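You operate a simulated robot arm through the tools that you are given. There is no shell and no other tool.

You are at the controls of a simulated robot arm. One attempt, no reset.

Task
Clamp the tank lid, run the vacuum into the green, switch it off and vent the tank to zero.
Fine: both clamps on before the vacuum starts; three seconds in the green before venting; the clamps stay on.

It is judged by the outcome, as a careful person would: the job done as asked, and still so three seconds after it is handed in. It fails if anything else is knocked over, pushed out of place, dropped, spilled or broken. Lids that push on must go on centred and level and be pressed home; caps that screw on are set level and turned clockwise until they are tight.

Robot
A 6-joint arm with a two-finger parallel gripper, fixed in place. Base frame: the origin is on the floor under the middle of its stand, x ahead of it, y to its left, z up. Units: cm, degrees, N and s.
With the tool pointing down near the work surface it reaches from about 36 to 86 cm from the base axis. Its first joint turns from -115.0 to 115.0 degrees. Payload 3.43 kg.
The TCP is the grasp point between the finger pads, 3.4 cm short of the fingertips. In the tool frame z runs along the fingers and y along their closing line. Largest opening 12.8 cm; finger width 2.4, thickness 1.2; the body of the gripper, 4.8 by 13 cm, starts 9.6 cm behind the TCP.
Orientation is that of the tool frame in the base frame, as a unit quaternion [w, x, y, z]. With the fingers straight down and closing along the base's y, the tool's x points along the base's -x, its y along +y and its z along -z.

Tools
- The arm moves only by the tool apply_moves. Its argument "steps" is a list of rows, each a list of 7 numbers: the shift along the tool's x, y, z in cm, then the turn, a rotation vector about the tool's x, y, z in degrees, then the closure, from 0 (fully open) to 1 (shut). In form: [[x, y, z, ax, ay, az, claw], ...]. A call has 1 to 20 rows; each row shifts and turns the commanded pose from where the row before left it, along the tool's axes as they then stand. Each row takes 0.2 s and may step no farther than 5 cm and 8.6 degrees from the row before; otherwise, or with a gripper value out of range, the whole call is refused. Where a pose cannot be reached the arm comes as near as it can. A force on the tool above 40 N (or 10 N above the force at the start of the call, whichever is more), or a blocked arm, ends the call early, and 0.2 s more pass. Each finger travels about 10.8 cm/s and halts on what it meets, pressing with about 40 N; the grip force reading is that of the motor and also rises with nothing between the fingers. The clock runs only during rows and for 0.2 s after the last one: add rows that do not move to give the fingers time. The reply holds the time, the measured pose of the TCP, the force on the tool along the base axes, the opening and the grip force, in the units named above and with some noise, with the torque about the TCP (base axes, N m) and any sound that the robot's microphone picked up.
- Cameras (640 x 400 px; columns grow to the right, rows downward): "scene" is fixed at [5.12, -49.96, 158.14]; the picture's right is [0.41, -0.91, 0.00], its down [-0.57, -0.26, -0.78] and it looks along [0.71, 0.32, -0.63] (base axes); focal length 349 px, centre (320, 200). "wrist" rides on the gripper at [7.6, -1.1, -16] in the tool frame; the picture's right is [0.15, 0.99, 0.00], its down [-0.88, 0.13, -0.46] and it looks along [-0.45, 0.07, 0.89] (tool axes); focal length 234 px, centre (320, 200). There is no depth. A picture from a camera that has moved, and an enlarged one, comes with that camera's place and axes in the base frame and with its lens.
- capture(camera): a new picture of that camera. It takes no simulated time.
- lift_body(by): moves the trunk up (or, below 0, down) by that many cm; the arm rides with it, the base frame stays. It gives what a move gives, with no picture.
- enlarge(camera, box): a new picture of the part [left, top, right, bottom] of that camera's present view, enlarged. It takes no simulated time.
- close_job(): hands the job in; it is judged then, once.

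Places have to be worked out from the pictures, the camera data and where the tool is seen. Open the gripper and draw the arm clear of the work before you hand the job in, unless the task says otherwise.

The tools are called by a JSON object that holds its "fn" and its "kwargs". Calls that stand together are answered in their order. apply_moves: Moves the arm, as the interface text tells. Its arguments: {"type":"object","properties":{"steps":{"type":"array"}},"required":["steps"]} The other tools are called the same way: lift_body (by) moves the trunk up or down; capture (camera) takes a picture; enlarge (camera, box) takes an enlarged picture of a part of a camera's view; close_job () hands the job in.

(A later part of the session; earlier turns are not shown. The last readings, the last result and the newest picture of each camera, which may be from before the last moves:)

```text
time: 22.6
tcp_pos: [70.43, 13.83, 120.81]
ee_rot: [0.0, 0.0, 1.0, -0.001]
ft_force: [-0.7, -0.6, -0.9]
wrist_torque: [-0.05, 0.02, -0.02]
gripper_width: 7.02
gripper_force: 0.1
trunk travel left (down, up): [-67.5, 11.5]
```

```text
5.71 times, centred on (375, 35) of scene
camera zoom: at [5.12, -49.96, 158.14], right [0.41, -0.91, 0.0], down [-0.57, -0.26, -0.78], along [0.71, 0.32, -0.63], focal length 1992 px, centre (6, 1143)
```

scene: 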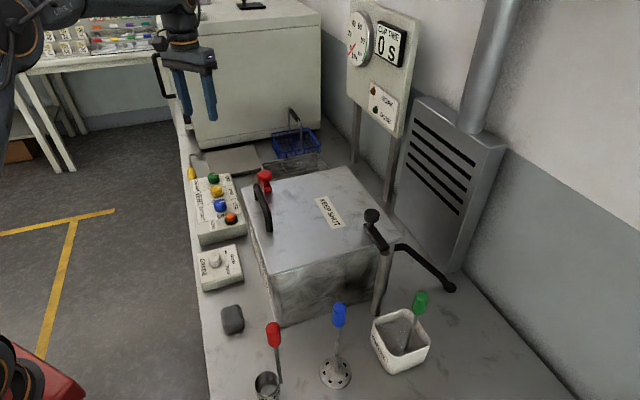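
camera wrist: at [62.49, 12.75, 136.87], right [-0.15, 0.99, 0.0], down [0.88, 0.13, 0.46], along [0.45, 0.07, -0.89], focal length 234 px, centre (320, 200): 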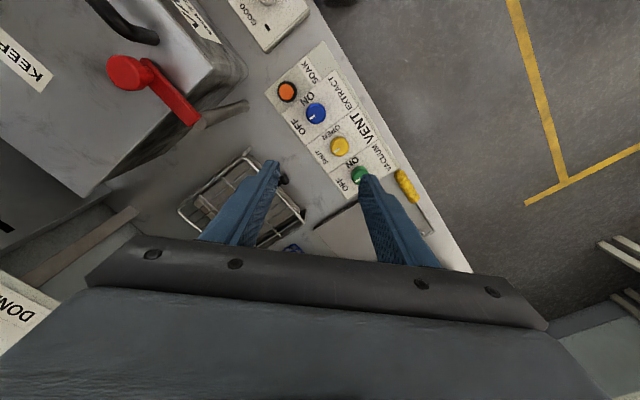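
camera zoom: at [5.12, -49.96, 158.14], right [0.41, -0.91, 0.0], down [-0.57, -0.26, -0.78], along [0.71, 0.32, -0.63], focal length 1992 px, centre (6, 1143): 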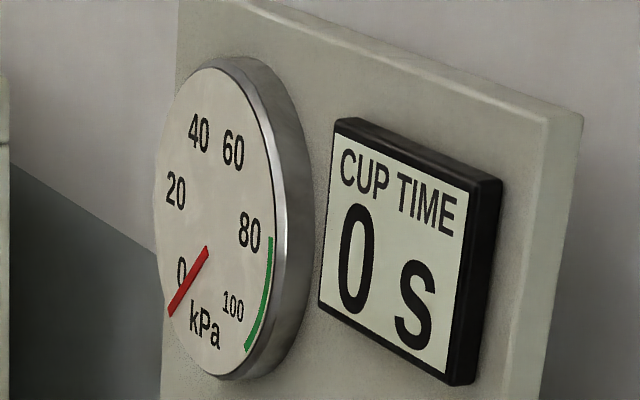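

Everything reads consistently: the pointers are at OFF/SHUT/OFF, ON and OPEN are a quarter turn clockwise, and the gauge is at 0 with green from about 80 up. The green VACUUM knob is near (79.6, 24.3), top at about z 89.2. I turn the gripper 45° so it squares with the panel and move above that knob.

{"fn": "apply_moves", "kwargs": {"steps": [[0, 0, 0, 0, 0, -7.5, 0.45], [0, 0, 0, 0, 0, -7.5, 0.45], [0, 0, 0, 0, 0, -7.5, 0.45], [0, 0, 0, 0, 0, -7.5, 0.45], [0, 0, 0, 0, 0, -7.5, 0.45], [0, 0, 0, 0, 0, -7.5, 0.45], [-3.47, 0.23, 0, 0, 0, 0, 0.45], [-3.47, 0.23, 0, 0, 0, 0, 0.45], [-3.47, 0.23, 0, 0, 0, 0, 0.45], [-3.47, 0.23, 0, 0, 0, 0, 0.45], [0, 0, 4, 0, 0, 0, 0.45], [0, 0, 4, 0, 0, 0, 0.45], [0, 0, 4, 0, 0, 0, 0.45], [0, 0, 0, 0, 0, 0, 0.45]]}}

{"fn": "capture", "kwargs": {"camera": "wrist"}}

{"fn": "capture", "kwargs": {"camera": "scene"}}

```text
time: 25.6
tcp_pos: [78.42, 23.73, 109.12]
ee_rot: [0.001, -0.382, 0.924, 0.0]
ft_force: [0.4, 0.5, 0.3]
wrist_torque: [-0.03, 0.01, -0.04]
gripper_width: 7.02
gripper_force: 0.0
out of reach, approached as far as the arm can: row 10
trunk travel left (down, up): [-67.5, 11.5]
```

```text
taken
camera wrist: at [73.7, 17.45, 125.2], right [-0.8, 0.6, 0.0], down [0.53, 0.71, 0.46], along [0.27, 0.37, -0.89], focal length 234 px, centre (320, 200)
```

wrist: 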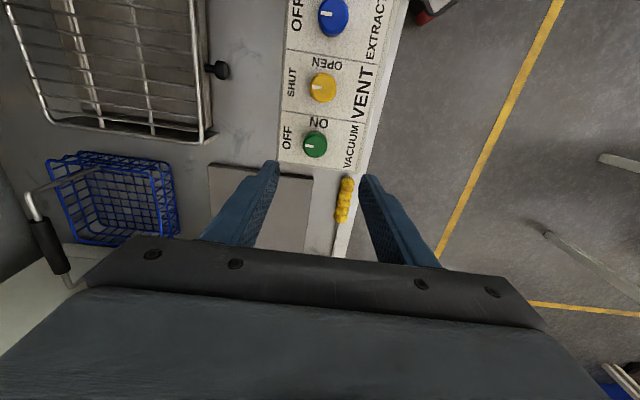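

```text
taken
```

scene: 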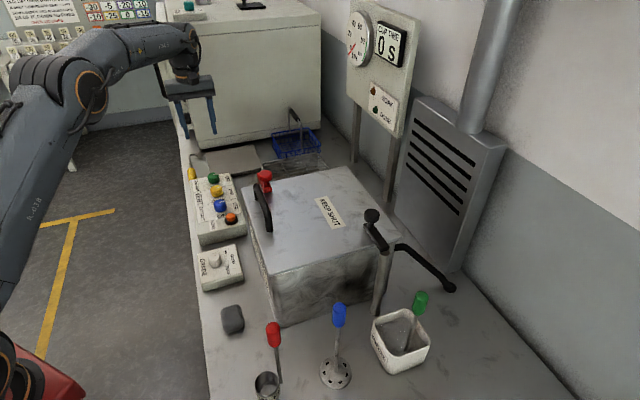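

The last sideways step was just out of reach at that height. I check where the green knob sits relative to the tool now.

{"fn": "enlarge", "kwargs": {"camera": "wrist", "box": [250, 80, 390, 220]}}

```text
2.86 times, centred on (320, 150) of wrist
camera zoom: at [73.7, 17.45, 125.2], right [-0.8, 0.6, 0.0], down [0.53, 0.71, 0.46], along [0.27, 0.37, -0.89], focal length 669 px, centre (320, 343)
```

zoom: 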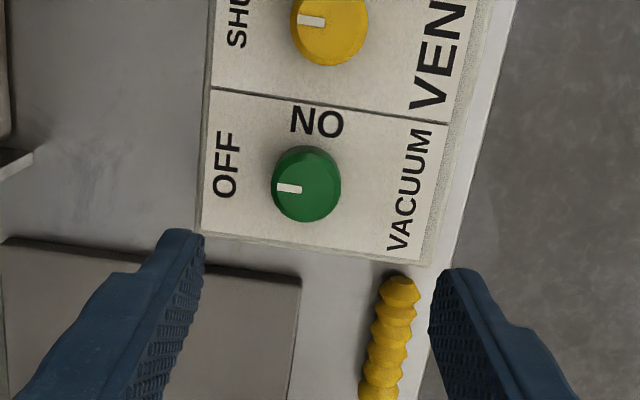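

The green knob is at (79.6, 24.4), about 1.3 cm further along the panel. I descend to z 96 first (tips still 3 cm above the knob), where reach should be better, then shift over it.

{"fn": "apply_moves", "kwargs": {"steps": [[0, 0, 3, 0, 0, 0, 0.45], [0, 0, 3, 0, 0, 0, 0.45], [0, 0, 3, 0, 0, 0, 0.45], [0, 0, 3.5, 0, 0, 0, 0.45], [-0.65, -0.15, 0, 0, 0, 0, 0.45], [-0.65, -0.2, 0, 0, 0, 0, 0.45], [0, 0, 0, 0, 0, 0, 0.45]]}}

{"fn": "enlarge", "kwargs": {"camera": "wrist", "box": [240, 100, 400, 240]}}

{"fn": "capture", "kwargs": {"camera": "scene"}}

```text
time: 27.2
tcp_pos: [79.37, 24.12, 96.59]
ee_rot: [0.0, -0.383, 0.924, 0.0]
ft_force: [0.6, 0.8, -0.1]
wrist_torque: [-0.03, 0.01, 0.03]
gripper_width: 7.05
gripper_force: 0.1
trunk travel left (down, up): [-67.5, 11.5]
```

```text
2.86 times, centred on (320, 170) of wrist
camera zoom: at [74.7, 18.01, 112.75], right [-0.8, 0.6, 0.0], down [0.53, 0.71, 0.46], along [0.27, 0.37, -0.89], focal length 669 px, centre (320, 286)
```

zoom: 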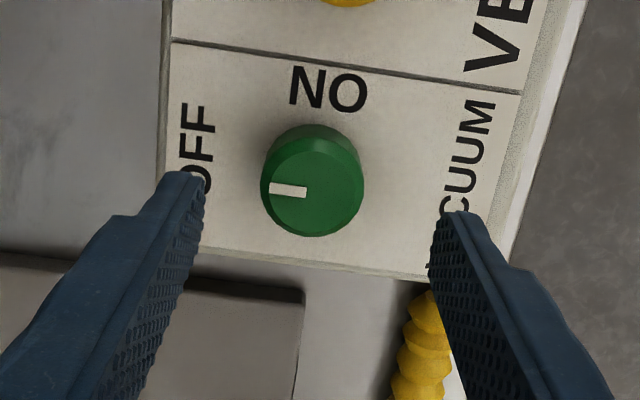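

```text
taken
```

scene: 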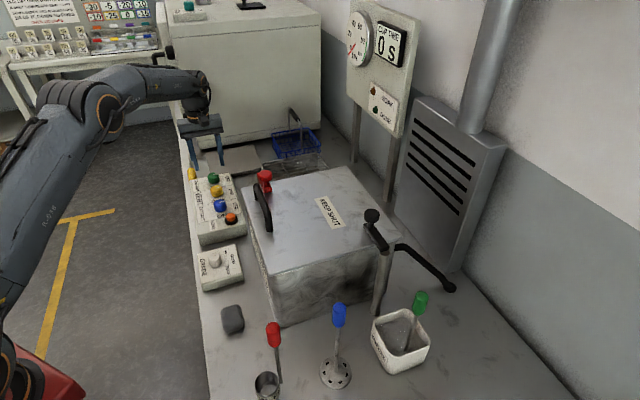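

The knob top centre is (79.64, 24.40), 3.75 cm across. I shift 0.4 cm along the panel, lower so the pads flank the knob just above the panel face, and check the force.

{"fn": "apply_moves", "kwargs": {"steps": [[-0.4, 0, 2, 0, 0, 0, 0.45], [0, 0, 2, 0, 0, 0, 0.45], [0, 0, 1.5, 0, 0, 0, 0.45], [0, 0, 0, 0, 0, 0, 0.45]]}}

{"fn": "enlarge", "kwargs": {"camera": "wrist", "box": [240, 100, 400, 240]}}

{"fn": "enlarge", "kwargs": {"camera": "scene", "box": [165, 90, 265, 220]}}

```text
time: 28.2
tcp_pos: [79.76, 24.45, 91.08]
ee_rot: [-0.001, -0.382, 0.924, 0.0]
ft_force: [-0.4, 0.2, -0.1]
wrist_torque: [0.01, -0.02, 0.01]
gripper_width: 7.05
gripper_force: 0.1
trunk travel left (down, up): [-67.5, 11.5]
```

```text
2.86 times, centred on (320, 170) of wrist
camera zoom: at [74.98, 18.28, 107.2], right [-0.8, 0.6, 0.0], down [0.53, 0.71, 0.46], along [0.27, 0.37, -0.89], focal length 669 px, centre (320, 286)
```

zoom: 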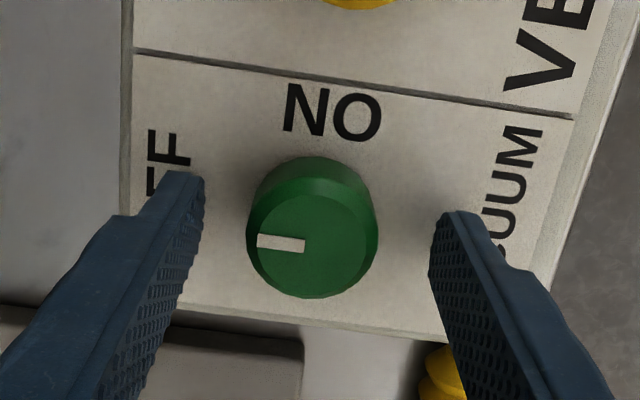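

```text
3.08 times, centred on (215, 155) of scene
camera zoom: at [5.12, -49.96, 158.14], right [0.41, -0.91, 0.0], down [-0.57, -0.26, -0.78], along [0.71, 0.32, -0.63], focal length 1073 px, centre (643, 338)
```

zoom: 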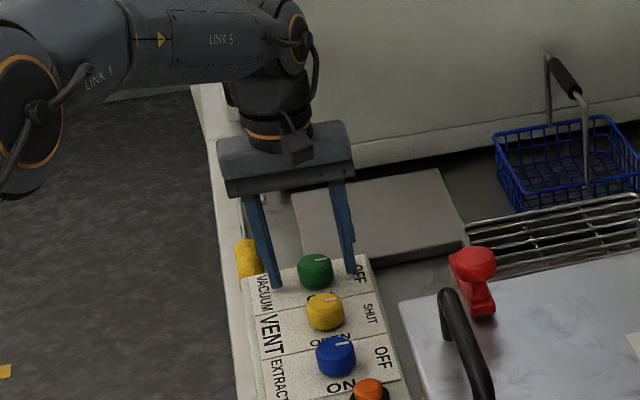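

The fingers straddle the green knob cleanly. I close on it.

{"fn": "apply_moves", "kwargs": {"steps": [[0, 0, 0, 0, 0, 0, 0.6], [0, 0, 0, 0, 0, 0, 0.68], [0, 0, 0, 0, 0, 0, 0.78], [0, 0, 0, 0, 0, 0, 0.78]]}}

{"fn": "enlarge", "kwargs": {"camera": "wrist", "box": [240, 100, 400, 240]}}

```text
time: 29.2
tcp_pos: [79.9, 24.37, 91.05]
ee_rot: [0.001, -0.381, 0.924, -0.001]
ft_force: [16.2, -12.2, -3.0]
wrist_torque: [0.87, -0.71, 0.05]
gripper_width: 3.69
gripper_force: 45.1
trunk travel left (down, up): [-67.5, 11.5]
```

```text
2.86 times, centred on (320, 170) of wrist
camera zoom: at [75.11, 18.1, 107.2], right [-0.8, 0.6, 0.0], down [0.53, 0.71, 0.46], along [0.27, 0.37, -0.89], focal length 669 px, centre (320, 286)
```

zoom: 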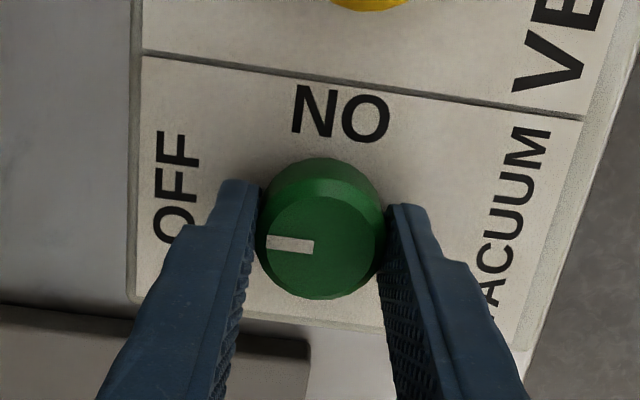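

It's held at 3.69 cm with about 20 N of side load along the closing line, so I re-centre by 0.2 cm. Then I turn the knob clockwise a quarter turn to ON.

{"fn": "apply_moves", "kwargs": {"steps": [[0, -0.2, 0, 0, 0, 0, 0.78], [0, 0, 0, 0, 0, 8.2, 0.78], [0, 0, 0, 0, 0, 8.2, 0.78], [0, 0, 0, 0, 0, 8.2, 0.78], [0, 0, 0, 0, 0, 8.2, 0.78], [0, 0, 0, 0, 0, 8.2, 0.78], [0, 0, 0, 0, 0, 8.2, 0.78], [0, 0, 0, 0, 0, 8.2, 0.78], [0, 0, 0, 0, 0, 8.2, 0.78], [0, 0, 0, 0, 0, 8.2, 0.78], [0, 0, 0, 0, 0, 8.2, 0.78], [0, 0, 0, 0, 0, 8.2, 0.78]]}}

{"fn": "enlarge", "kwargs": {"camera": "scene", "box": [340, 0, 410, 70]}}

{"fn": "enlarge", "kwargs": {"camera": "wrist", "box": [240, 100, 400, 240]}}

```text
time: 31.9
tcp_pos: [79.92, 24.09, 91.04]
ee_rot: [0.0, 0.384, 0.924, -0.002]
ft_force: [-10.9, -17.6, 8.9]
wrist_torque: [0.07, -0.22, 0.18]
gripper_width: 3.73
gripper_force: 44.6
trunk travel left (down, up): [-67.5, 11.5]
stopped in row 12: the force on the tool passed its limit at 40 N (the readings are from after the stop); the commanded pose is now the measured one
```

```text
5.71 times, centred on (375, 35) of scene
camera zoom: at [5.12, -49.96, 158.14], right [0.41, -0.91, 0.0], down [-0.57, -0.26, -0.78], along [0.71, 0.32, -0.63], focal length 1992 px, centre (6, 1143)
```

zoom: 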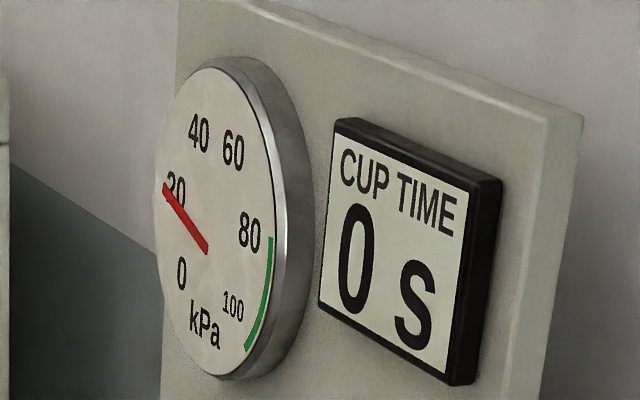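

```text
2.86 times, centred on (320, 170) of wrist
camera zoom: at [73.6, 28.7, 107.19], right [0.6, 0.8, 0.0], down [0.71, -0.53, 0.46], along [0.36, -0.28, -0.89], focal length 669 px, centre (320, 286)
```

zoom: 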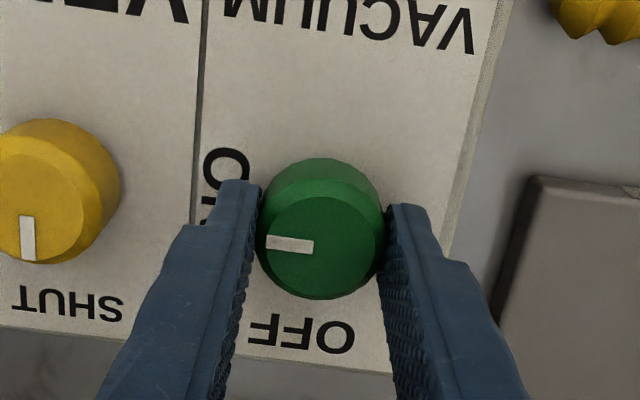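

The vacuum is ON, with the pointer at ON, and the gauge has risen to about 20 kPa. I keep hold, ease the side load slightly and wait 2 s.

{"fn": "apply_moves", "kwargs": {"steps": [[0, -0.1, 0, 0, 0, 0, 0.78], [0, 0, 0, 0, 0, 0, 0.78], [0, 0, 0, 0, 0, 0, 0.78], [0, 0, 0, 0, 0, 0, 0.78], [0, 0, 0, 0, 0, 0, 0.78], [0, 0, 0, 0, 0, 0, 0.78], [0, 0, 0, 0, 0, 0, 0.78], [0, 0, 0, 0, 0, 0, 0.78]]}}

{"fn": "enlarge", "kwargs": {"camera": "scene", "box": [340, 0, 410, 70]}}

```text
time: 33.7
tcp_pos: [79.91, 24.0, 91.11]
ee_rot: [0.0, 0.385, 0.923, -0.001]
ft_force: [-3.8, -23.5, 13.9]
wrist_torque: [-0.69, -0.08, 0.17]
gripper_width: 3.67
gripper_force: 44.5
trunk travel left (down, up): [-67.5, 11.5]
```

```text
5.71 times, centred on (375, 35) of scene
camera zoom: at [5.12, -49.96, 158.14], right [0.41, -0.91, 0.0], down [-0.57, -0.26, -0.78], along [0.71, 0.32, -0.63], focal length 1992 px, centre (6, 1143)
```

zoom: 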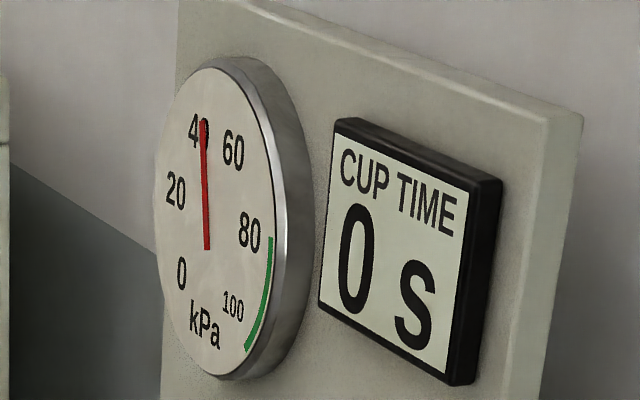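

It reads about 42 kPa, rising around 11 kPa per second. I wait another 2 s.

{"fn": "apply_moves", "kwargs": {"steps": [[0, 0, 0, 0, 0, 0, 0.78], [0, 0, 0, 0, 0, 0, 0.78], [0, 0, 0, 0, 0, 0, 0.78], [0, 0, 0, 0, 0, 0, 0.78], [0, 0, 0, 0, 0, 0, 0.78], [0, 0, 0, 0, 0, 0, 0.78], [0, 0, 0, 0, 0, 0, 0.78], [0, 0, 0, 0, 0, 0, 0.78], [0, 0, 0, 0, 0, 0, 0.78], [0, 0, 0, 0, 0, 0, 0.78]]}}

{"fn": "enlarge", "kwargs": {"camera": "scene", "box": [340, 0, 410, 70]}}

```text
time: 35.9
tcp_pos: [79.83, 24.04, 91.01]
ee_rot: [0.001, 0.385, 0.923, -0.001]
ft_force: [1.2, -28.8, 16.9]
wrist_torque: [-0.36, 0.06, 0.13]
gripper_width: 3.67
gripper_force: 45.2
trunk travel left (down, up): [-67.5, 11.5]
```

```text
5.71 times, centred on (375, 35) of scene
camera zoom: at [5.12, -49.96, 158.14], right [0.41, -0.91, 0.0], down [-0.57, -0.26, -0.78], along [0.71, 0.32, -0.63], focal length 1992 px, centre (6, 1143)
```

zoom: 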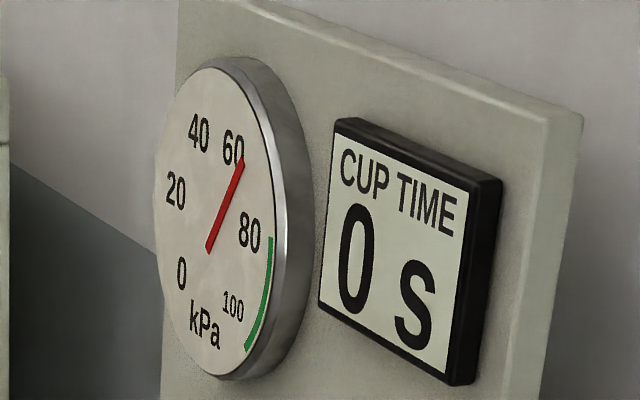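

About 62 kPa and still climbing. The side load has crept to 33 N, so I ease the tool slightly along it while I wait.

{"fn": "apply_moves", "kwargs": {"steps": [[-0.12, -0.1, -0.05, 0, 0, 0, 0.77], [0, 0, 0, 0, 0, 0, 0.77], [0, 0, 0, 0, 0, 0, 0.77], [0, 0, 0, 0, 0, 0, 0.77], [0, 0, 0, 0, 0, 0, 0.77]]}}

{"fn": "enlarge", "kwargs": {"camera": "scene", "box": [340, 0, 410, 70]}}

{"fn": "enlarge", "kwargs": {"camera": "wrist", "box": [240, 100, 400, 240]}}

```text
time: 37.1
tcp_pos: [79.86, 24.04, 91.05]
ee_rot: [0.0, 0.384, 0.923, 0.0]
ft_force: [2.1, -10.7, 15.6]
wrist_torque: [-0.85, -0.97, 0.07]
gripper_width: 3.68
gripper_force: 44.9
trunk travel left (down, up): [-67.5, 11.5]
```

```text
5.71 times, centred on (375, 35) of scene
camera zoom: at [5.12, -49.96, 158.14], right [0.41, -0.91, 0.0], down [-0.57, -0.26, -0.78], along [0.71, 0.32, -0.63], focal length 1992 px, centre (6, 1143)
```

zoom: 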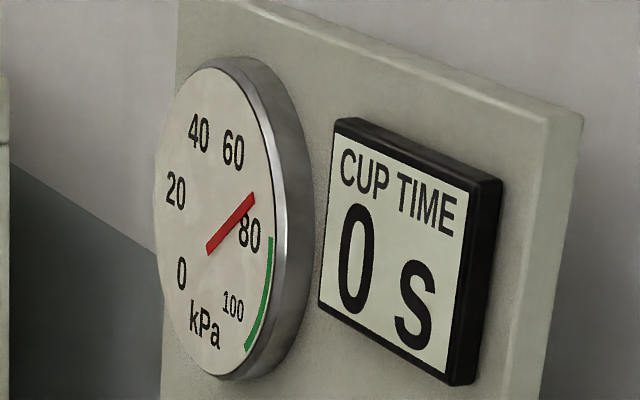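

```text
2.86 times, centred on (320, 170) of wrist
camera zoom: at [73.56, 28.64, 107.18], right [0.6, 0.8, 0.0], down [0.71, -0.53, 0.46], along [0.37, -0.27, -0.89], focal length 669 px, centre (320, 286)
```

zoom: 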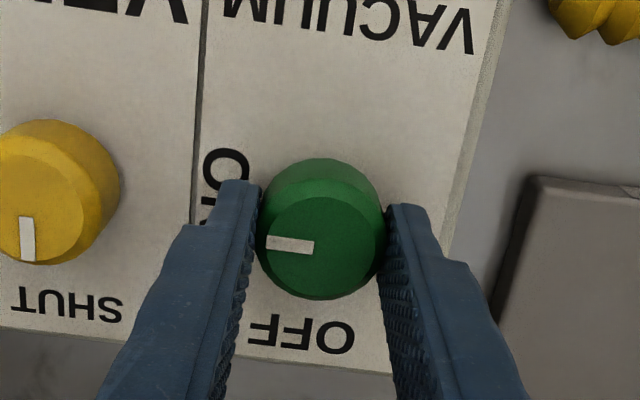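

About 73 kPa, and the green starts just past 80. I wait another 1.4 s.

{"fn": "apply_moves", "kwargs": {"steps": [[0, 0, 0, 0, 0, 0, 0.77], [0, 0, 0, 0, 0, 0, 0.77], [0, 0, 0, 0, 0, 0, 0.77], [0, 0, 0, 0, 0, 0, 0.77], [0, 0, 0, 0, 0, 0, 0.77], [0, 0, 0, 0, 0, 0, 0.77]]}}

{"fn": "enlarge", "kwargs": {"camera": "scene", "box": [340, 0, 410, 70]}}

```text
time: 38.5
tcp_pos: [79.89, 24.11, 91.09]
ee_rot: [0.0, 0.385, 0.923, 0.0]
ft_force: [5.0, -3.6, 17.1]
wrist_torque: [0.78, 0.39, 0.05]
gripper_width: 3.7
gripper_force: 45.5
trunk travel left (down, up): [-67.5, 11.5]
```

```text
5.71 times, centred on (375, 35) of scene
camera zoom: at [5.12, -49.96, 158.14], right [0.41, -0.91, 0.0], down [-0.57, -0.26, -0.78], along [0.71, 0.32, -0.63], focal length 1992 px, centre (6, 1143)
```

zoom: 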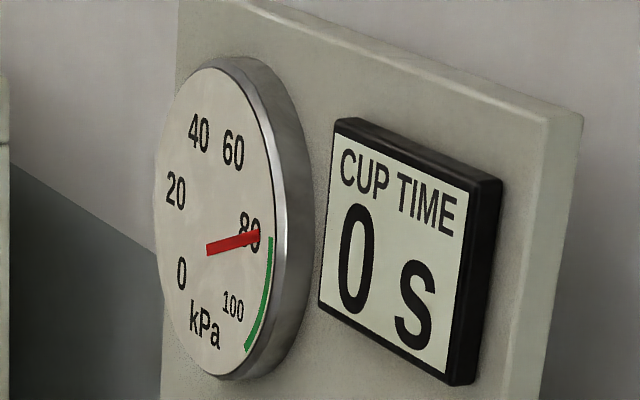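

The needle is right at the start of the green. I go a bit further in, another 1 s.

{"fn": "apply_moves", "kwargs": {"steps": [[0, 0, 0, 0, 0, 0, 0.77], [0, 0, 0, 0, 0, 0, 0.77], [0, 0, 0, 0, 0, 0, 0.77], [0, 0, 0, 0, 0, 0, 0.77]]}}

{"fn": "enlarge", "kwargs": {"camera": "scene", "box": [340, 0, 410, 70]}}

```text
time: 39.5
tcp_pos: [79.76, 24.19, 91.02]
ee_rot: [0.001, 0.384, 0.923, -0.001]
ft_force: [4.4, -0.5, 19.2]
wrist_torque: [0.86, 0.47, 0.07]
gripper_width: 3.69
gripper_force: 45.2
trunk travel left (down, up): [-67.5, 11.5]
```

```text
5.71 times, centred on (375, 35) of scene
camera zoom: at [5.12, -49.96, 158.14], right [0.41, -0.91, 0.0], down [-0.57, -0.26, -0.78], along [0.71, 0.32, -0.63], focal length 1992 px, centre (6, 1143)
```

zoom: 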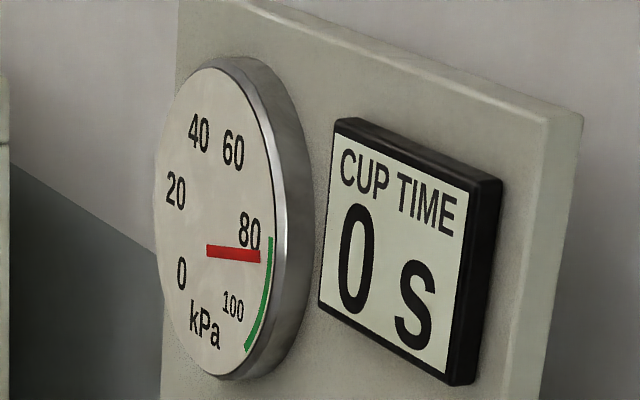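

Now it's in the green at about 85 kPa, with the rate slowing. I hold in the green for a further 2 s and check.

{"fn": "apply_moves", "kwargs": {"steps": [[0, 0, -0.06, 0, 0, 0, 0.77], [0, 0, 0, 0, 0, 0, 0.77], [0, 0, 0, 0, 0, 0, 0.77], [0, 0, 0, 0, 0, 0, 0.77], [0, 0, 0, 0, 0, 0, 0.77], [0, 0, 0, 0, 0, 0, 0.77], [0, 0, 0, 0, 0, 0, 0.77], [0, 0, 0, 0, 0, 0, 0.77]]}}

{"fn": "enlarge", "kwargs": {"camera": "scene", "box": [340, 0, 410, 70]}}

```text
time: 41.3
tcp_pos: [79.81, 24.04, 91.16]
ee_rot: [0.0, 0.384, 0.923, -0.001]
ft_force: [-1.0, -1.9, 4.8]
wrist_torque: [-0.41, -0.96, 0.03]
gripper_width: 3.68
gripper_force: 45.1
trunk travel left (down, up): [-67.5, 11.5]
```

```text
5.71 times, centred on (375, 35) of scene
camera zoom: at [5.12, -49.96, 158.14], right [0.41, -0.91, 0.0], down [-0.57, -0.26, -0.78], along [0.71, 0.32, -0.63], focal length 1992 px, centre (6, 1143)
```

zoom: 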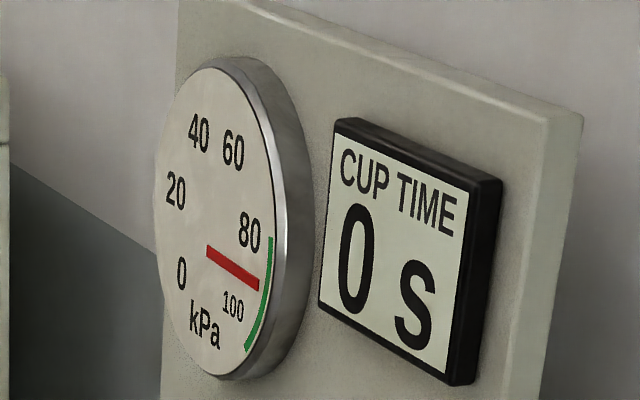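

About 93 kPa, well inside the green. I turn the vacuum knob back counter-clockwise to OFF.

{"fn": "apply_moves", "kwargs": {"steps": [[0, 0, 0, 0, 0, -8.2, 0.77], [0, 0, 0, 0, 0, -8.2, 0.77], [0, 0, 0, 0, 0, -8.2, 0.77], [0, 0, 0, 0, 0, -8.2, 0.77], [0, 0, 0, 0, 0, -8.2, 0.77], [0, 0, 0, 0, 0, -8.2, 0.77], [0, 0, 0, 0, 0, -8.2, 0.77], [0, 0, 0, 0, 0, -8.2, 0.77], [0, 0, 0, 0, 0, -8.2, 0.77], [0, 0, 0, 0, 0, -8.2, 0.77], [0, 0, 0, 0, 0, -8, 0.77]]}}

{"fn": "enlarge", "kwargs": {"camera": "scene", "box": [340, 0, 410, 70]}}

{"fn": "enlarge", "kwargs": {"camera": "wrist", "box": [240, 100, 400, 240]}}

```text
time: 43.7
tcp_pos: [79.9, 24.27, 90.98]
ee_rot: [-0.001, -0.383, 0.924, 0.0]
ft_force: [1.5, 26.0, -3.9]
wrist_torque: [1.24, -0.92, -0.15]
gripper_width: 3.7
gripper_force: 44.6
trunk travel left (down, up): [-67.5, 11.5]
```

```text
5.71 times, centred on (375, 35) of scene
camera zoom: at [5.12, -49.96, 158.14], right [0.41, -0.91, 0.0], down [-0.57, -0.26, -0.78], along [0.71, 0.32, -0.63], focal length 1992 px, centre (6, 1143)
```

zoom: 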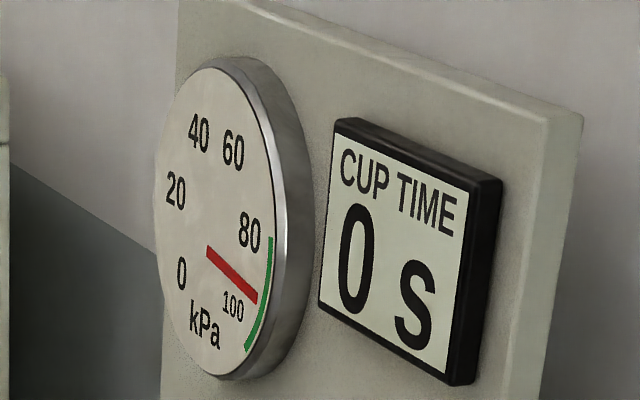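

```text
2.86 times, centred on (320, 170) of wrist
camera zoom: at [75.16, 18.1, 107.19], right [-0.8, 0.6, 0.0], down [0.53, 0.72, 0.45], along [0.27, 0.37, -0.89], focal length 669 px, centre (320, 286)
```

zoom: 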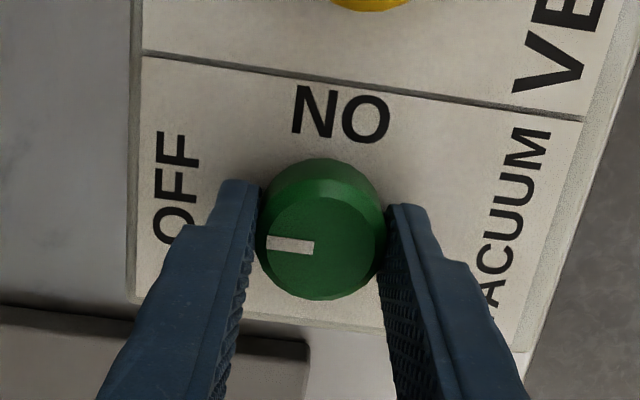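

The pointer is back at OFF and the gauge sits at about 96 kPa, still in the green. I release the knob, rise clear and shift over to the yellow VENT knob, 8 cm back along the panel.

{"fn": "apply_moves", "kwargs": {"steps": [[0, 0, 0, 0, 0, 0, 0.65], [0, 0, 0, 0, 0, 0, 0.5], [0, 0, 0, 0, 0, 0, 0.45], [0, 0, -2, 0, 0, 0, 0.45], [0, 0, -2, 0, 0, 0, 0.45], [0, 0, -1.5, 0, 0, 0, 0.45], [2.6, 0, 0, 0, 0, 0, 0.45], [2.7, 0, 0, 0, 0, 0, 0.45], [2.7, 0, 0, 0, 0, 0, 0.45], [0, 0, 0, 0, 0, 0, 0.45]]}}

{"fn": "enlarge", "kwargs": {"camera": "scene", "box": [340, 0, 410, 70]}}

{"fn": "enlarge", "kwargs": {"camera": "wrist", "box": [220, 70, 420, 250]}}

{"fn": "enlarge", "kwargs": {"camera": "scene", "box": [165, 100, 275, 230]}}

```text
time: 45.9
tcp_pos: [74.16, 18.2, 96.57]
ee_rot: [-0.002, -0.381, 0.924, -0.001]
ft_force: [-0.1, 0.1, 0.2]
wrist_torque: [-0.01, -0.02, 0.03]
gripper_width: 7.05
gripper_force: 0.1
trunk travel left (down, up): [-67.5, 11.5]
```

```text
5.71 times, centred on (375, 35) of scene
camera zoom: at [5.12, -49.96, 158.14], right [0.41, -0.91, 0.0], down [-0.57, -0.26, -0.78], along [0.71, 0.32, -0.63], focal length 1992 px, centre (6, 1143)
```

zoom: 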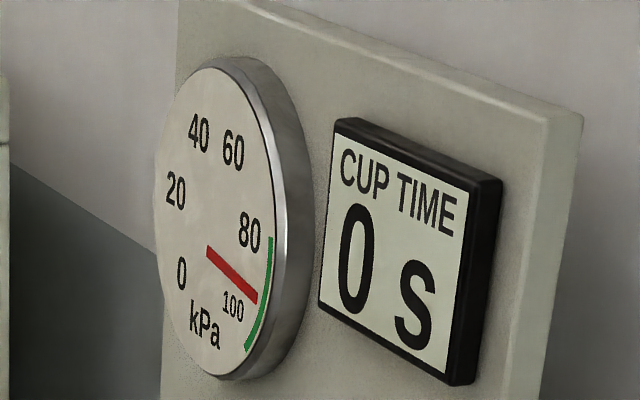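

```text
2.22 times, centred on (320, 160) of wrist
camera zoom: at [69.45, 12.11, 112.71], right [-0.8, 0.6, 0.0], down [0.53, 0.71, 0.45], along [0.27, 0.36, -0.89], focal length 520 px, centre (320, 289)
```

zoom: 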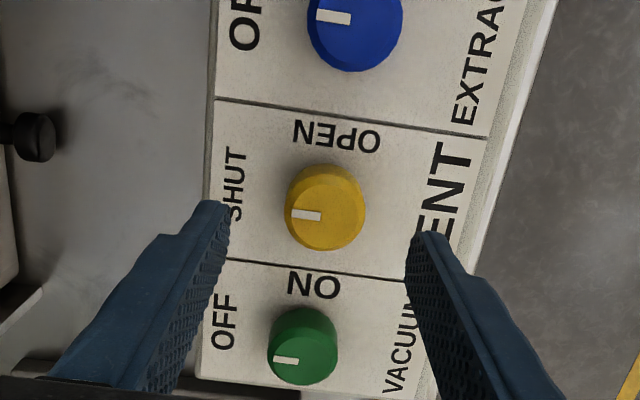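

```text
3.08 times, centred on (220, 165) of scene
camera zoom: at [5.12, -49.96, 158.14], right [0.41, -0.91, 0.0], down [-0.57, -0.26, -0.78], along [0.71, 0.32, -0.63], focal length 1073 px, centre (628, 308)
```

zoom: 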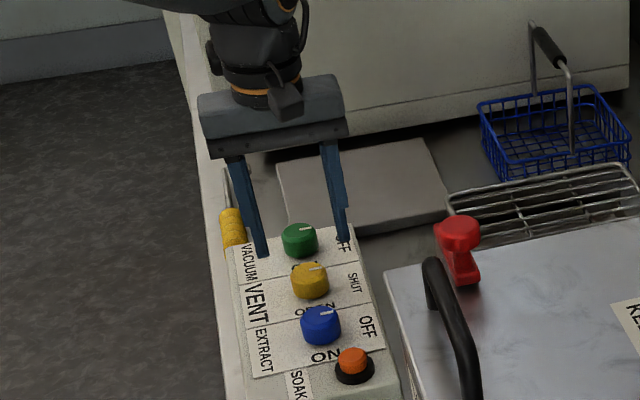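

The gauge holds at about 96 kPa; it's been in the green over 6 s already. The yellow knob centre is about (74.05, 18.4). I descend on it and close.

{"fn": "apply_moves", "kwargs": {"steps": [[0, 0.1, 2, 0, 0, 0, 0.45], [0, 0, 2, 0, 0, 0, 0.45], [0, 0, 1.5, 0, 0, 0, 0.45], [0, 0, 0, 0, 0, 0, 0.6], [0, 0, 0, 0, 0, 0, 0.68], [0, 0, 0, 0, 0, 0, 0.77], [0, 0, 0, 0, 0, 0, 0.77]]}}

{"fn": "enlarge", "kwargs": {"camera": "wrist", "box": [240, 100, 400, 240]}}

{"fn": "enlarge", "kwargs": {"camera": "scene", "box": [340, 0, 410, 70]}}

```text
time: 47.5
tcp_pos: [74.14, 18.46, 91.04]
ee_rot: [-0.001, -0.381, 0.925, -0.001]
ft_force: [0.4, -0.4, -0.9]
wrist_torque: [0.19, -0.29, -0.01]
gripper_width: 3.68
gripper_force: 45.3
trunk travel left (down, up): [-67.5, 11.5]
```

```text
2.86 times, centred on (320, 170) of wrist
camera zoom: at [69.39, 12.39, 107.16], right [-0.8, 0.6, 0.0], down [0.53, 0.71, 0.45], along [0.27, 0.36, -0.89], focal length 669 px, centre (320, 286)
```

zoom: 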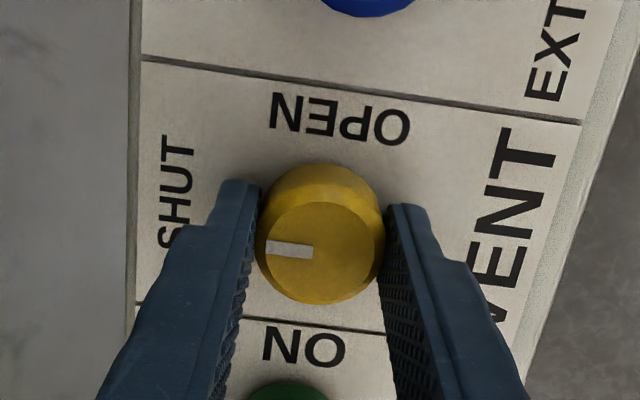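

```text
5.71 times, centred on (375, 35) of scene
camera zoom: at [5.12, -49.96, 158.14], right [0.41, -0.91, 0.0], down [-0.57, -0.26, -0.78], along [0.71, 0.32, -0.63], focal length 1992 px, centre (6, 1143)
```

zoom: 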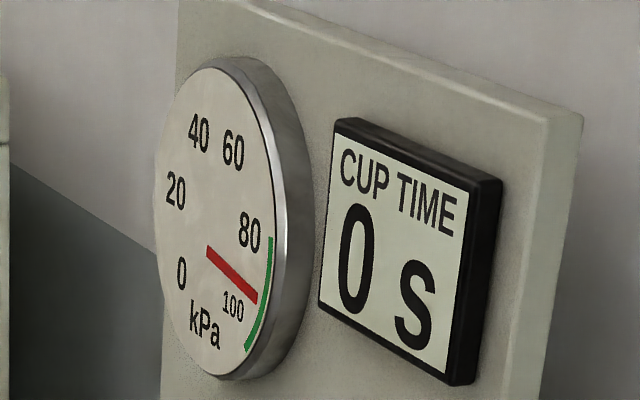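

The grip is well centred with almost no side load. The gauge has held about 96 kPa for more than 4 s with the vacuum off, so I open the vent a quarter turn clockwise.

{"fn": "apply_moves", "kwargs": {"steps": [[0, 0, 0, 0, 0, 8.2, 0.77], [0, 0, 0, 0, 0, 8.2, 0.77], [0, 0, 0, 0, 0, 8.2, 0.77], [0, 0, 0, 0, 0, 8.2, 0.77], [0, 0, 0, 0, 0, 8.2, 0.77], [0, 0, 0, 0, 0, 8.2, 0.77], [0, 0, 0, 0, 0, 8.2, 0.77], [0, 0, 0, 0, 0, 8.2, 0.77], [0, 0, 0, 0, 0, 8.2, 0.77], [0, 0, 0, 0, 0, 8.2, 0.77], [0, 0, 0, 0, 0, 8, 0.77]]}}

{"fn": "enlarge", "kwargs": {"camera": "scene", "box": [340, 0, 410, 70]}}

{"fn": "enlarge", "kwargs": {"camera": "wrist", "box": [240, 100, 400, 240]}}

```text
time: 49.9
tcp_pos: [74.09, 18.61, 91.08]
ee_rot: [0.0, 0.385, 0.923, 0.0]
ft_force: [-8.1, 7.0, -4.9]
wrist_torque: [1.33, 0.84, 0.16]
gripper_width: 3.69
gripper_force: 45.2
trunk travel left (down, up): [-67.5, 11.5]
```

```text
5.71 times, centred on (375, 35) of scene
camera zoom: at [5.12, -49.96, 158.14], right [0.41, -0.91, 0.0], down [-0.57, -0.26, -0.78], along [0.71, 0.32, -0.63], focal length 1992 px, centre (6, 1143)
```

zoom: 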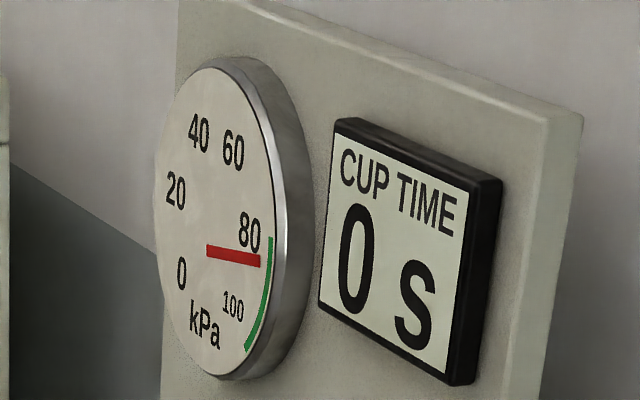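

```text
2.86 times, centred on (320, 170) of wrist
camera zoom: at [67.87, 23.1, 107.16], right [0.6, 0.8, 0.0], down [0.71, -0.53, 0.46], along [0.36, -0.27, -0.89], focal length 669 px, centre (320, 286)
```

zoom: 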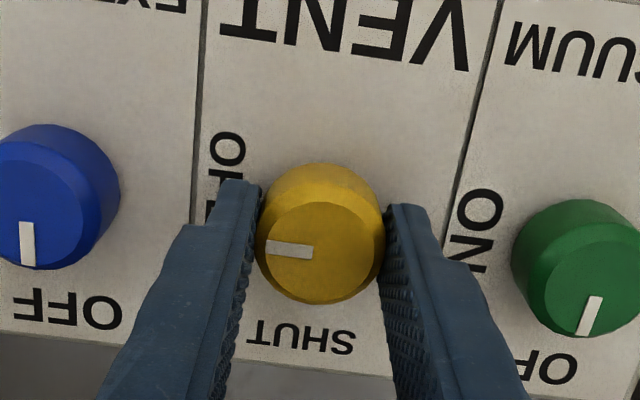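

The vent is open and the gauge is dropping, about 85 now. The green knob still points to OFF. I release the vent knob, rise clear and watch the gauge fall.

{"fn": "apply_moves", "kwargs": {"steps": [[0, 0, 0, 0, 0, 0, 0.65], [0, 0, 0, 0, 0, 0, 0.5], [0, 0, 0, 0, 0, 0, 0.45], [0, 0, -2, 0, 0, 0, 0.45], [0, 0, -3, 0, 0, 0, 0.45], [0, 0, -3, 0, 0, 0, 0.45], [0, 0, -4, 0, 0, 0, 0.45], [0, 0, -4, 0, 0, 0, 0.45], [0, 0, 0, 0, 0, 0, 0.3], [0, 0, 0, 0, 0, 0, 0]]}}

{"fn": "enlarge", "kwargs": {"camera": "scene", "box": [340, 0, 410, 70]}}

{"fn": "capture", "kwargs": {"camera": "scene"}}

{"fn": "capture", "kwargs": {"camera": "wrist"}}

```text
time: 52.1
tcp_pos: [74.32, 18.6, 107.19]
ee_rot: [-0.001, 0.384, 0.923, -0.001]
ft_force: [0.6, 0.3, 0.3]
wrist_torque: [0.01, 0.01, -0.03]
gripper_width: 12.81
gripper_force: 0.0
trunk travel left (down, up): [-67.5, 11.5]
```

```text
5.71 times, centred on (375, 35) of scene
camera zoom: at [5.12, -49.96, 158.14], right [0.41, -0.91, 0.0], down [-0.57, -0.26, -0.78], along [0.71, 0.32, -0.63], focal length 1992 px, centre (6, 1143)
```

zoom: 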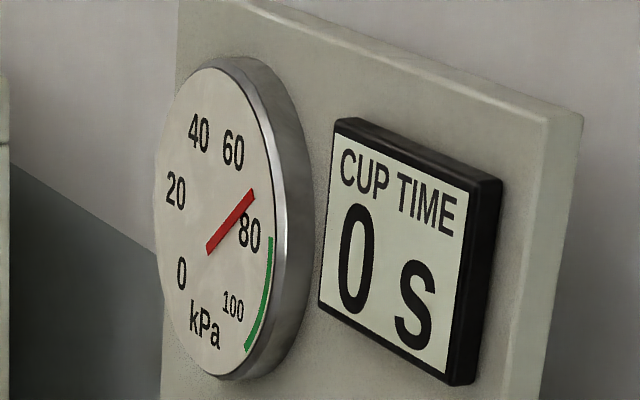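

```text
taken
```

scene: 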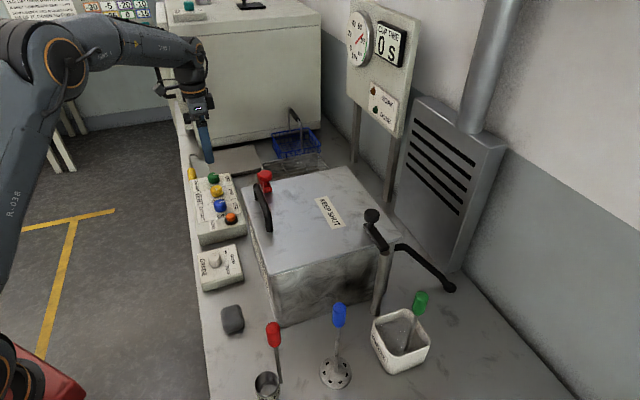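

```text
taken
camera wrist: at [68.09, 23.19, 123.23], right [0.6, 0.8, 0.0], down [0.71, -0.53, 0.46], along [0.36, -0.27, -0.89], focal length 234 px, centre (320, 200)
```

wrist: 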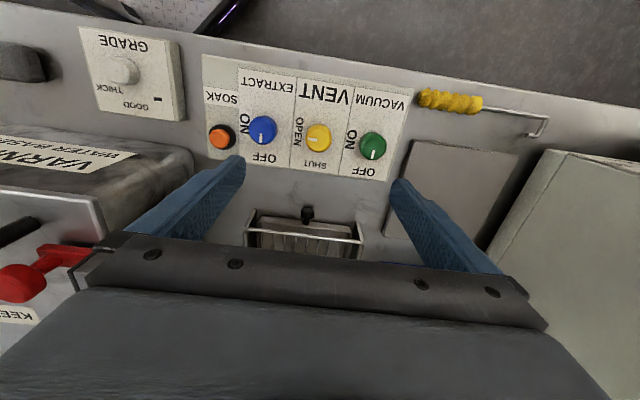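

The gauge is falling at about 5–6 kPa/s. I check that the knobs sit properly at OPEN and OFF.

{"fn": "enlarge", "kwargs": {"camera": "wrist", "box": [200, 60, 420, 190]}}

{"fn": "enlarge", "kwargs": {"camera": "scene", "box": [185, 165, 275, 235]}}

```text
2.91 times, centred on (310, 125) of wrist
camera zoom: at [68.09, 23.19, 123.23], right [0.6, 0.8, 0.0], down [0.71, -0.53, 0.46], along [0.36, -0.27, -0.89], focal length 681 px, centre (349, 418)
```

zoom: 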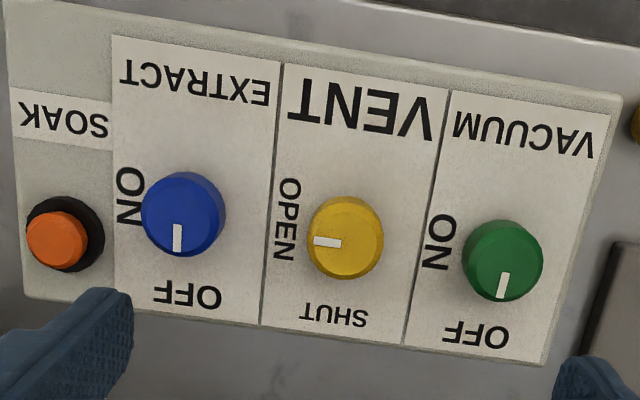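

```text
5.71 times, centred on (230, 200) of scene
camera zoom: at [5.12, -49.96, 158.14], right [0.41, -0.91, 0.0], down [-0.57, -0.26, -0.78], along [0.71, 0.32, -0.63], focal length 1992 px, centre (834, 200)
```

zoom: 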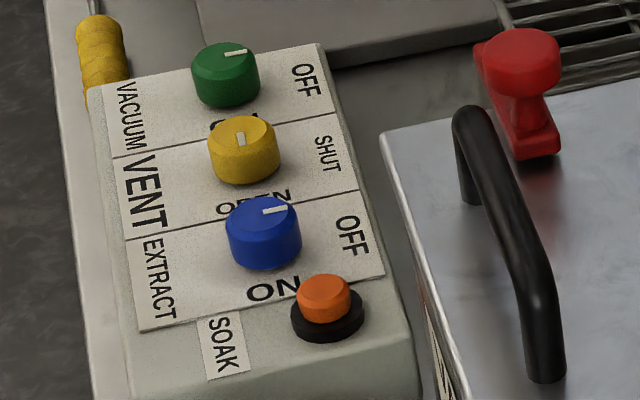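

VENT is at OPEN and VACUUM at OFF. While the tank vents, I raise the arm and draw it back from the bench.

{"fn": "apply_moves", "kwargs": {"steps": [[0, 0, -4, 0, 0, 0, 0], [0, 0, -4, 0, 0, 0, 0], [0, 0, -4, 0, 0, 0, 0], [0, 0, -4, 0, 0, 0, 0], [0, -4.2, 0, 0, 0, 0, 0], [0, -4.2, 0, 0, 0, 0, 0], [0, -4.2, 0, 0, 0, 0, 0], [0, -4.2, 0, 0, 0, 0, 0], [0, -4.2, 0, 0, 0, 0, 0], [0, 0, 0, 0, 0, -7.5, 0], [0, 0, 0, 0, 0, -7.5, 0], [0, 0, 0, 0, 0, -7.5, 0], [0, 0, 0, 0, 0, -7.5, 0], [0, 0, 0, 0, 0, -7.5, 0], [0, 0, 0, 0, 0, -7.5, 0], [0, 0, 0, 0, 0, 0, 0], [0, 0, 0, 0, 0, 0, 0], [0, 0, 0, 0, 0, 0, 0], [0, 0, 0, 0, 0, 0, 0], [0, 0, 0, 0, 0, 0, 0]]}}

{"fn": "enlarge", "kwargs": {"camera": "scene", "box": [340, 0, 410, 70]}}

{"fn": "capture", "kwargs": {"camera": "scene"}}

```text
time: 56.3
tcp_pos: [59.28, 3.78, 123.17]
ee_rot: [-0.001, 0.001, 1.0, -0.001]
ft_force: [0.5, -0.7, -1.0]
wrist_torque: [0.0, -0.01, 0.05]
gripper_width: 12.78
gripper_force: 0.0
trunk travel left (down, up): [-67.5, 11.5]
```

```text
5.71 times, centred on (375, 35) of scene
camera zoom: at [5.12, -49.96, 158.14], right [0.41, -0.91, 0.0], down [-0.57, -0.26, -0.78], along [0.71, 0.32, -0.63], focal length 1992 px, centre (6, 1143)
```

zoom: 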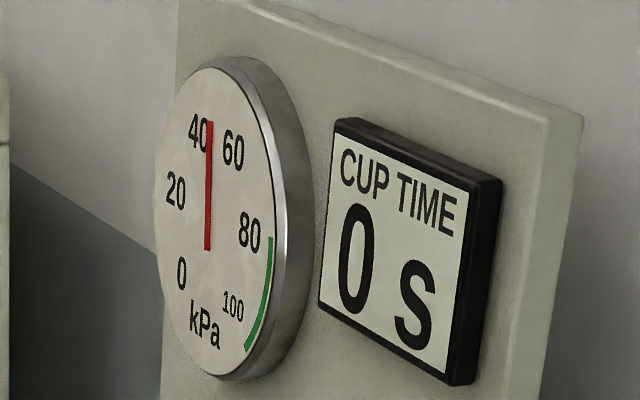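

```text
taken
```

scene: 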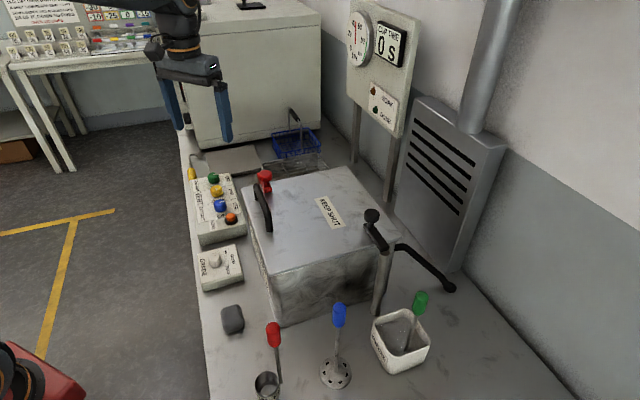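

About 45 kPa and falling steadily. I move back to around the starting pose and keep waiting.

{"fn": "apply_moves", "kwargs": {"steps": [[3, -2.5, -0.7, 0, 0, 0, 0], [3, -2.5, -0.7, 0, 0, 0, 0], [3, -2.5, -0.7, 0, 0, 0, 0], [3, -2.5, -0.7, 0, 0, 0, 0], [0, -2.5, -0.7, 0, 0, 0, 0], [0, 0, 0, 0, 0, 0, 0], [0, 0, 0, 0, 0, 0, 0], [0, 0, 0, 0, 0, 0, 0], [0, 0, 0, 0, 0, 0, 0], [0, 0, 0, 0, 0, 0, 0], [0, 0, 0, 0, 0, 0, 0], [0, 0, 0, 0, 0, 0, 0], [0, 0, 0, 0, 0, 0, 0], [0, 0, 0, 0, 0, 0, 0], [0, 0, 0, 0, 0, 0, 0], [0, 0, 0, 0, 0, 0, 0], [0, 0, 0, 0, 0, 0, 0], [0, 0, 0, 0, 0, 0, 0], [0, 0, 0, 0, 0, 0, 0], [0, 0, 0, 0, 0, 0, 0]]}}

{"fn": "enlarge", "kwargs": {"camera": "scene", "box": [340, 0, 410, 70]}}

```text
time: 60.5
tcp_pos: [47.27, -8.64, 126.76]
ee_rot: [0.0, 0.003, 1.0, -0.001]
ft_force: [-0.5, 0.4, 0.2]
wrist_torque: [-0.02, 0.01, -0.02]
gripper_width: 12.81
gripper_force: 0.1
trunk travel left (down, up): [-67.5, 11.5]
```

```text
5.71 times, centred on (375, 35) of scene
camera zoom: at [5.12, -49.96, 158.14], right [0.41, -0.91, 0.0], down [-0.57, -0.26, -0.78], along [0.71, 0.32, -0.63], focal length 1992 px, centre (6, 1143)
```

zoom: 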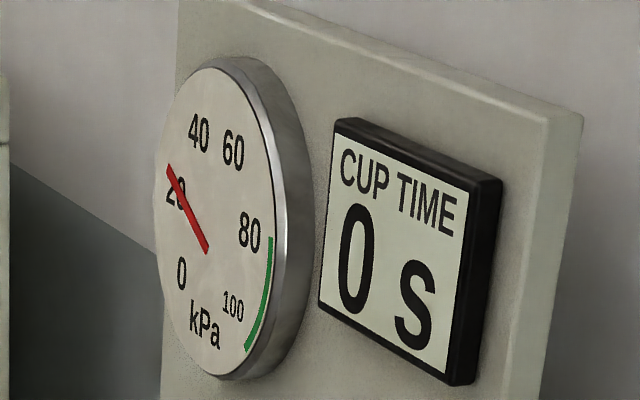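

About 24 kPa now. I wait another 4 s.

{"fn": "apply_moves", "kwargs": {"steps": [[0, 0, 0, 0, 0, 0, 0], [0, 0, 0, 0, 0, 0, 0], [0, 0, 0, 0, 0, 0, 0], [0, 0, 0, 0, 0, 0, 0], [0, 0, 0, 0, 0, 0, 0], [0, 0, 0, 0, 0, 0, 0], [0, 0, 0, 0, 0, 0, 0], [0, 0, 0, 0, 0, 0, 0], [0, 0, 0, 0, 0, 0, 0], [0, 0, 0, 0, 0, 0, 0], [0, 0, 0, 0, 0, 0, 0], [0, 0, 0, 0, 0, 0, 0], [0, 0, 0, 0, 0, 0, 0], [0, 0, 0, 0, 0, 0, 0], [0, 0, 0, 0, 0, 0, 0], [0, 0, 0, 0, 0, 0, 0], [0, 0, 0, 0, 0, 0, 0], [0, 0, 0, 0, 0, 0, 0], [0, 0, 0, 0, 0, 0, 0], [0, 0, 0, 0, 0, 0, 0]]}}

{"fn": "enlarge", "kwargs": {"camera": "scene", "box": [340, 0, 410, 70]}}

```text
time: 64.7
tcp_pos: [47.27, -8.78, 126.66]
ee_rot: [0.0, 0.001, 1.0, -0.001]
ft_force: [-0.7, 0.5, 0.8]
wrist_torque: [-0.03, 0.01, -0.01]
gripper_width: 12.81
gripper_force: 0.1
trunk travel left (down, up): [-67.5, 11.5]
```

```text
5.71 times, centred on (375, 35) of scene
camera zoom: at [5.12, -49.96, 158.14], right [0.41, -0.91, 0.0], down [-0.57, -0.26, -0.78], along [0.71, 0.32, -0.63], focal length 1992 px, centre (6, 1143)
```

zoom: 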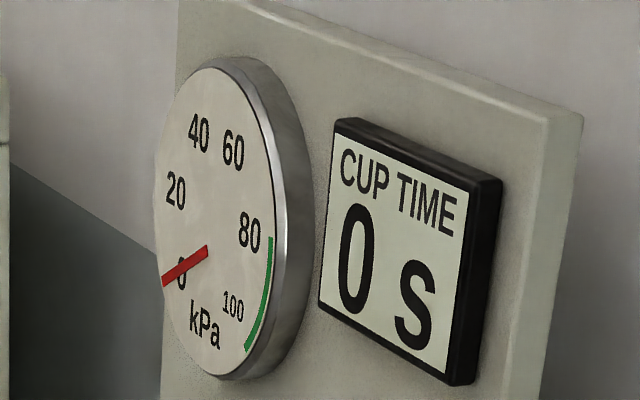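

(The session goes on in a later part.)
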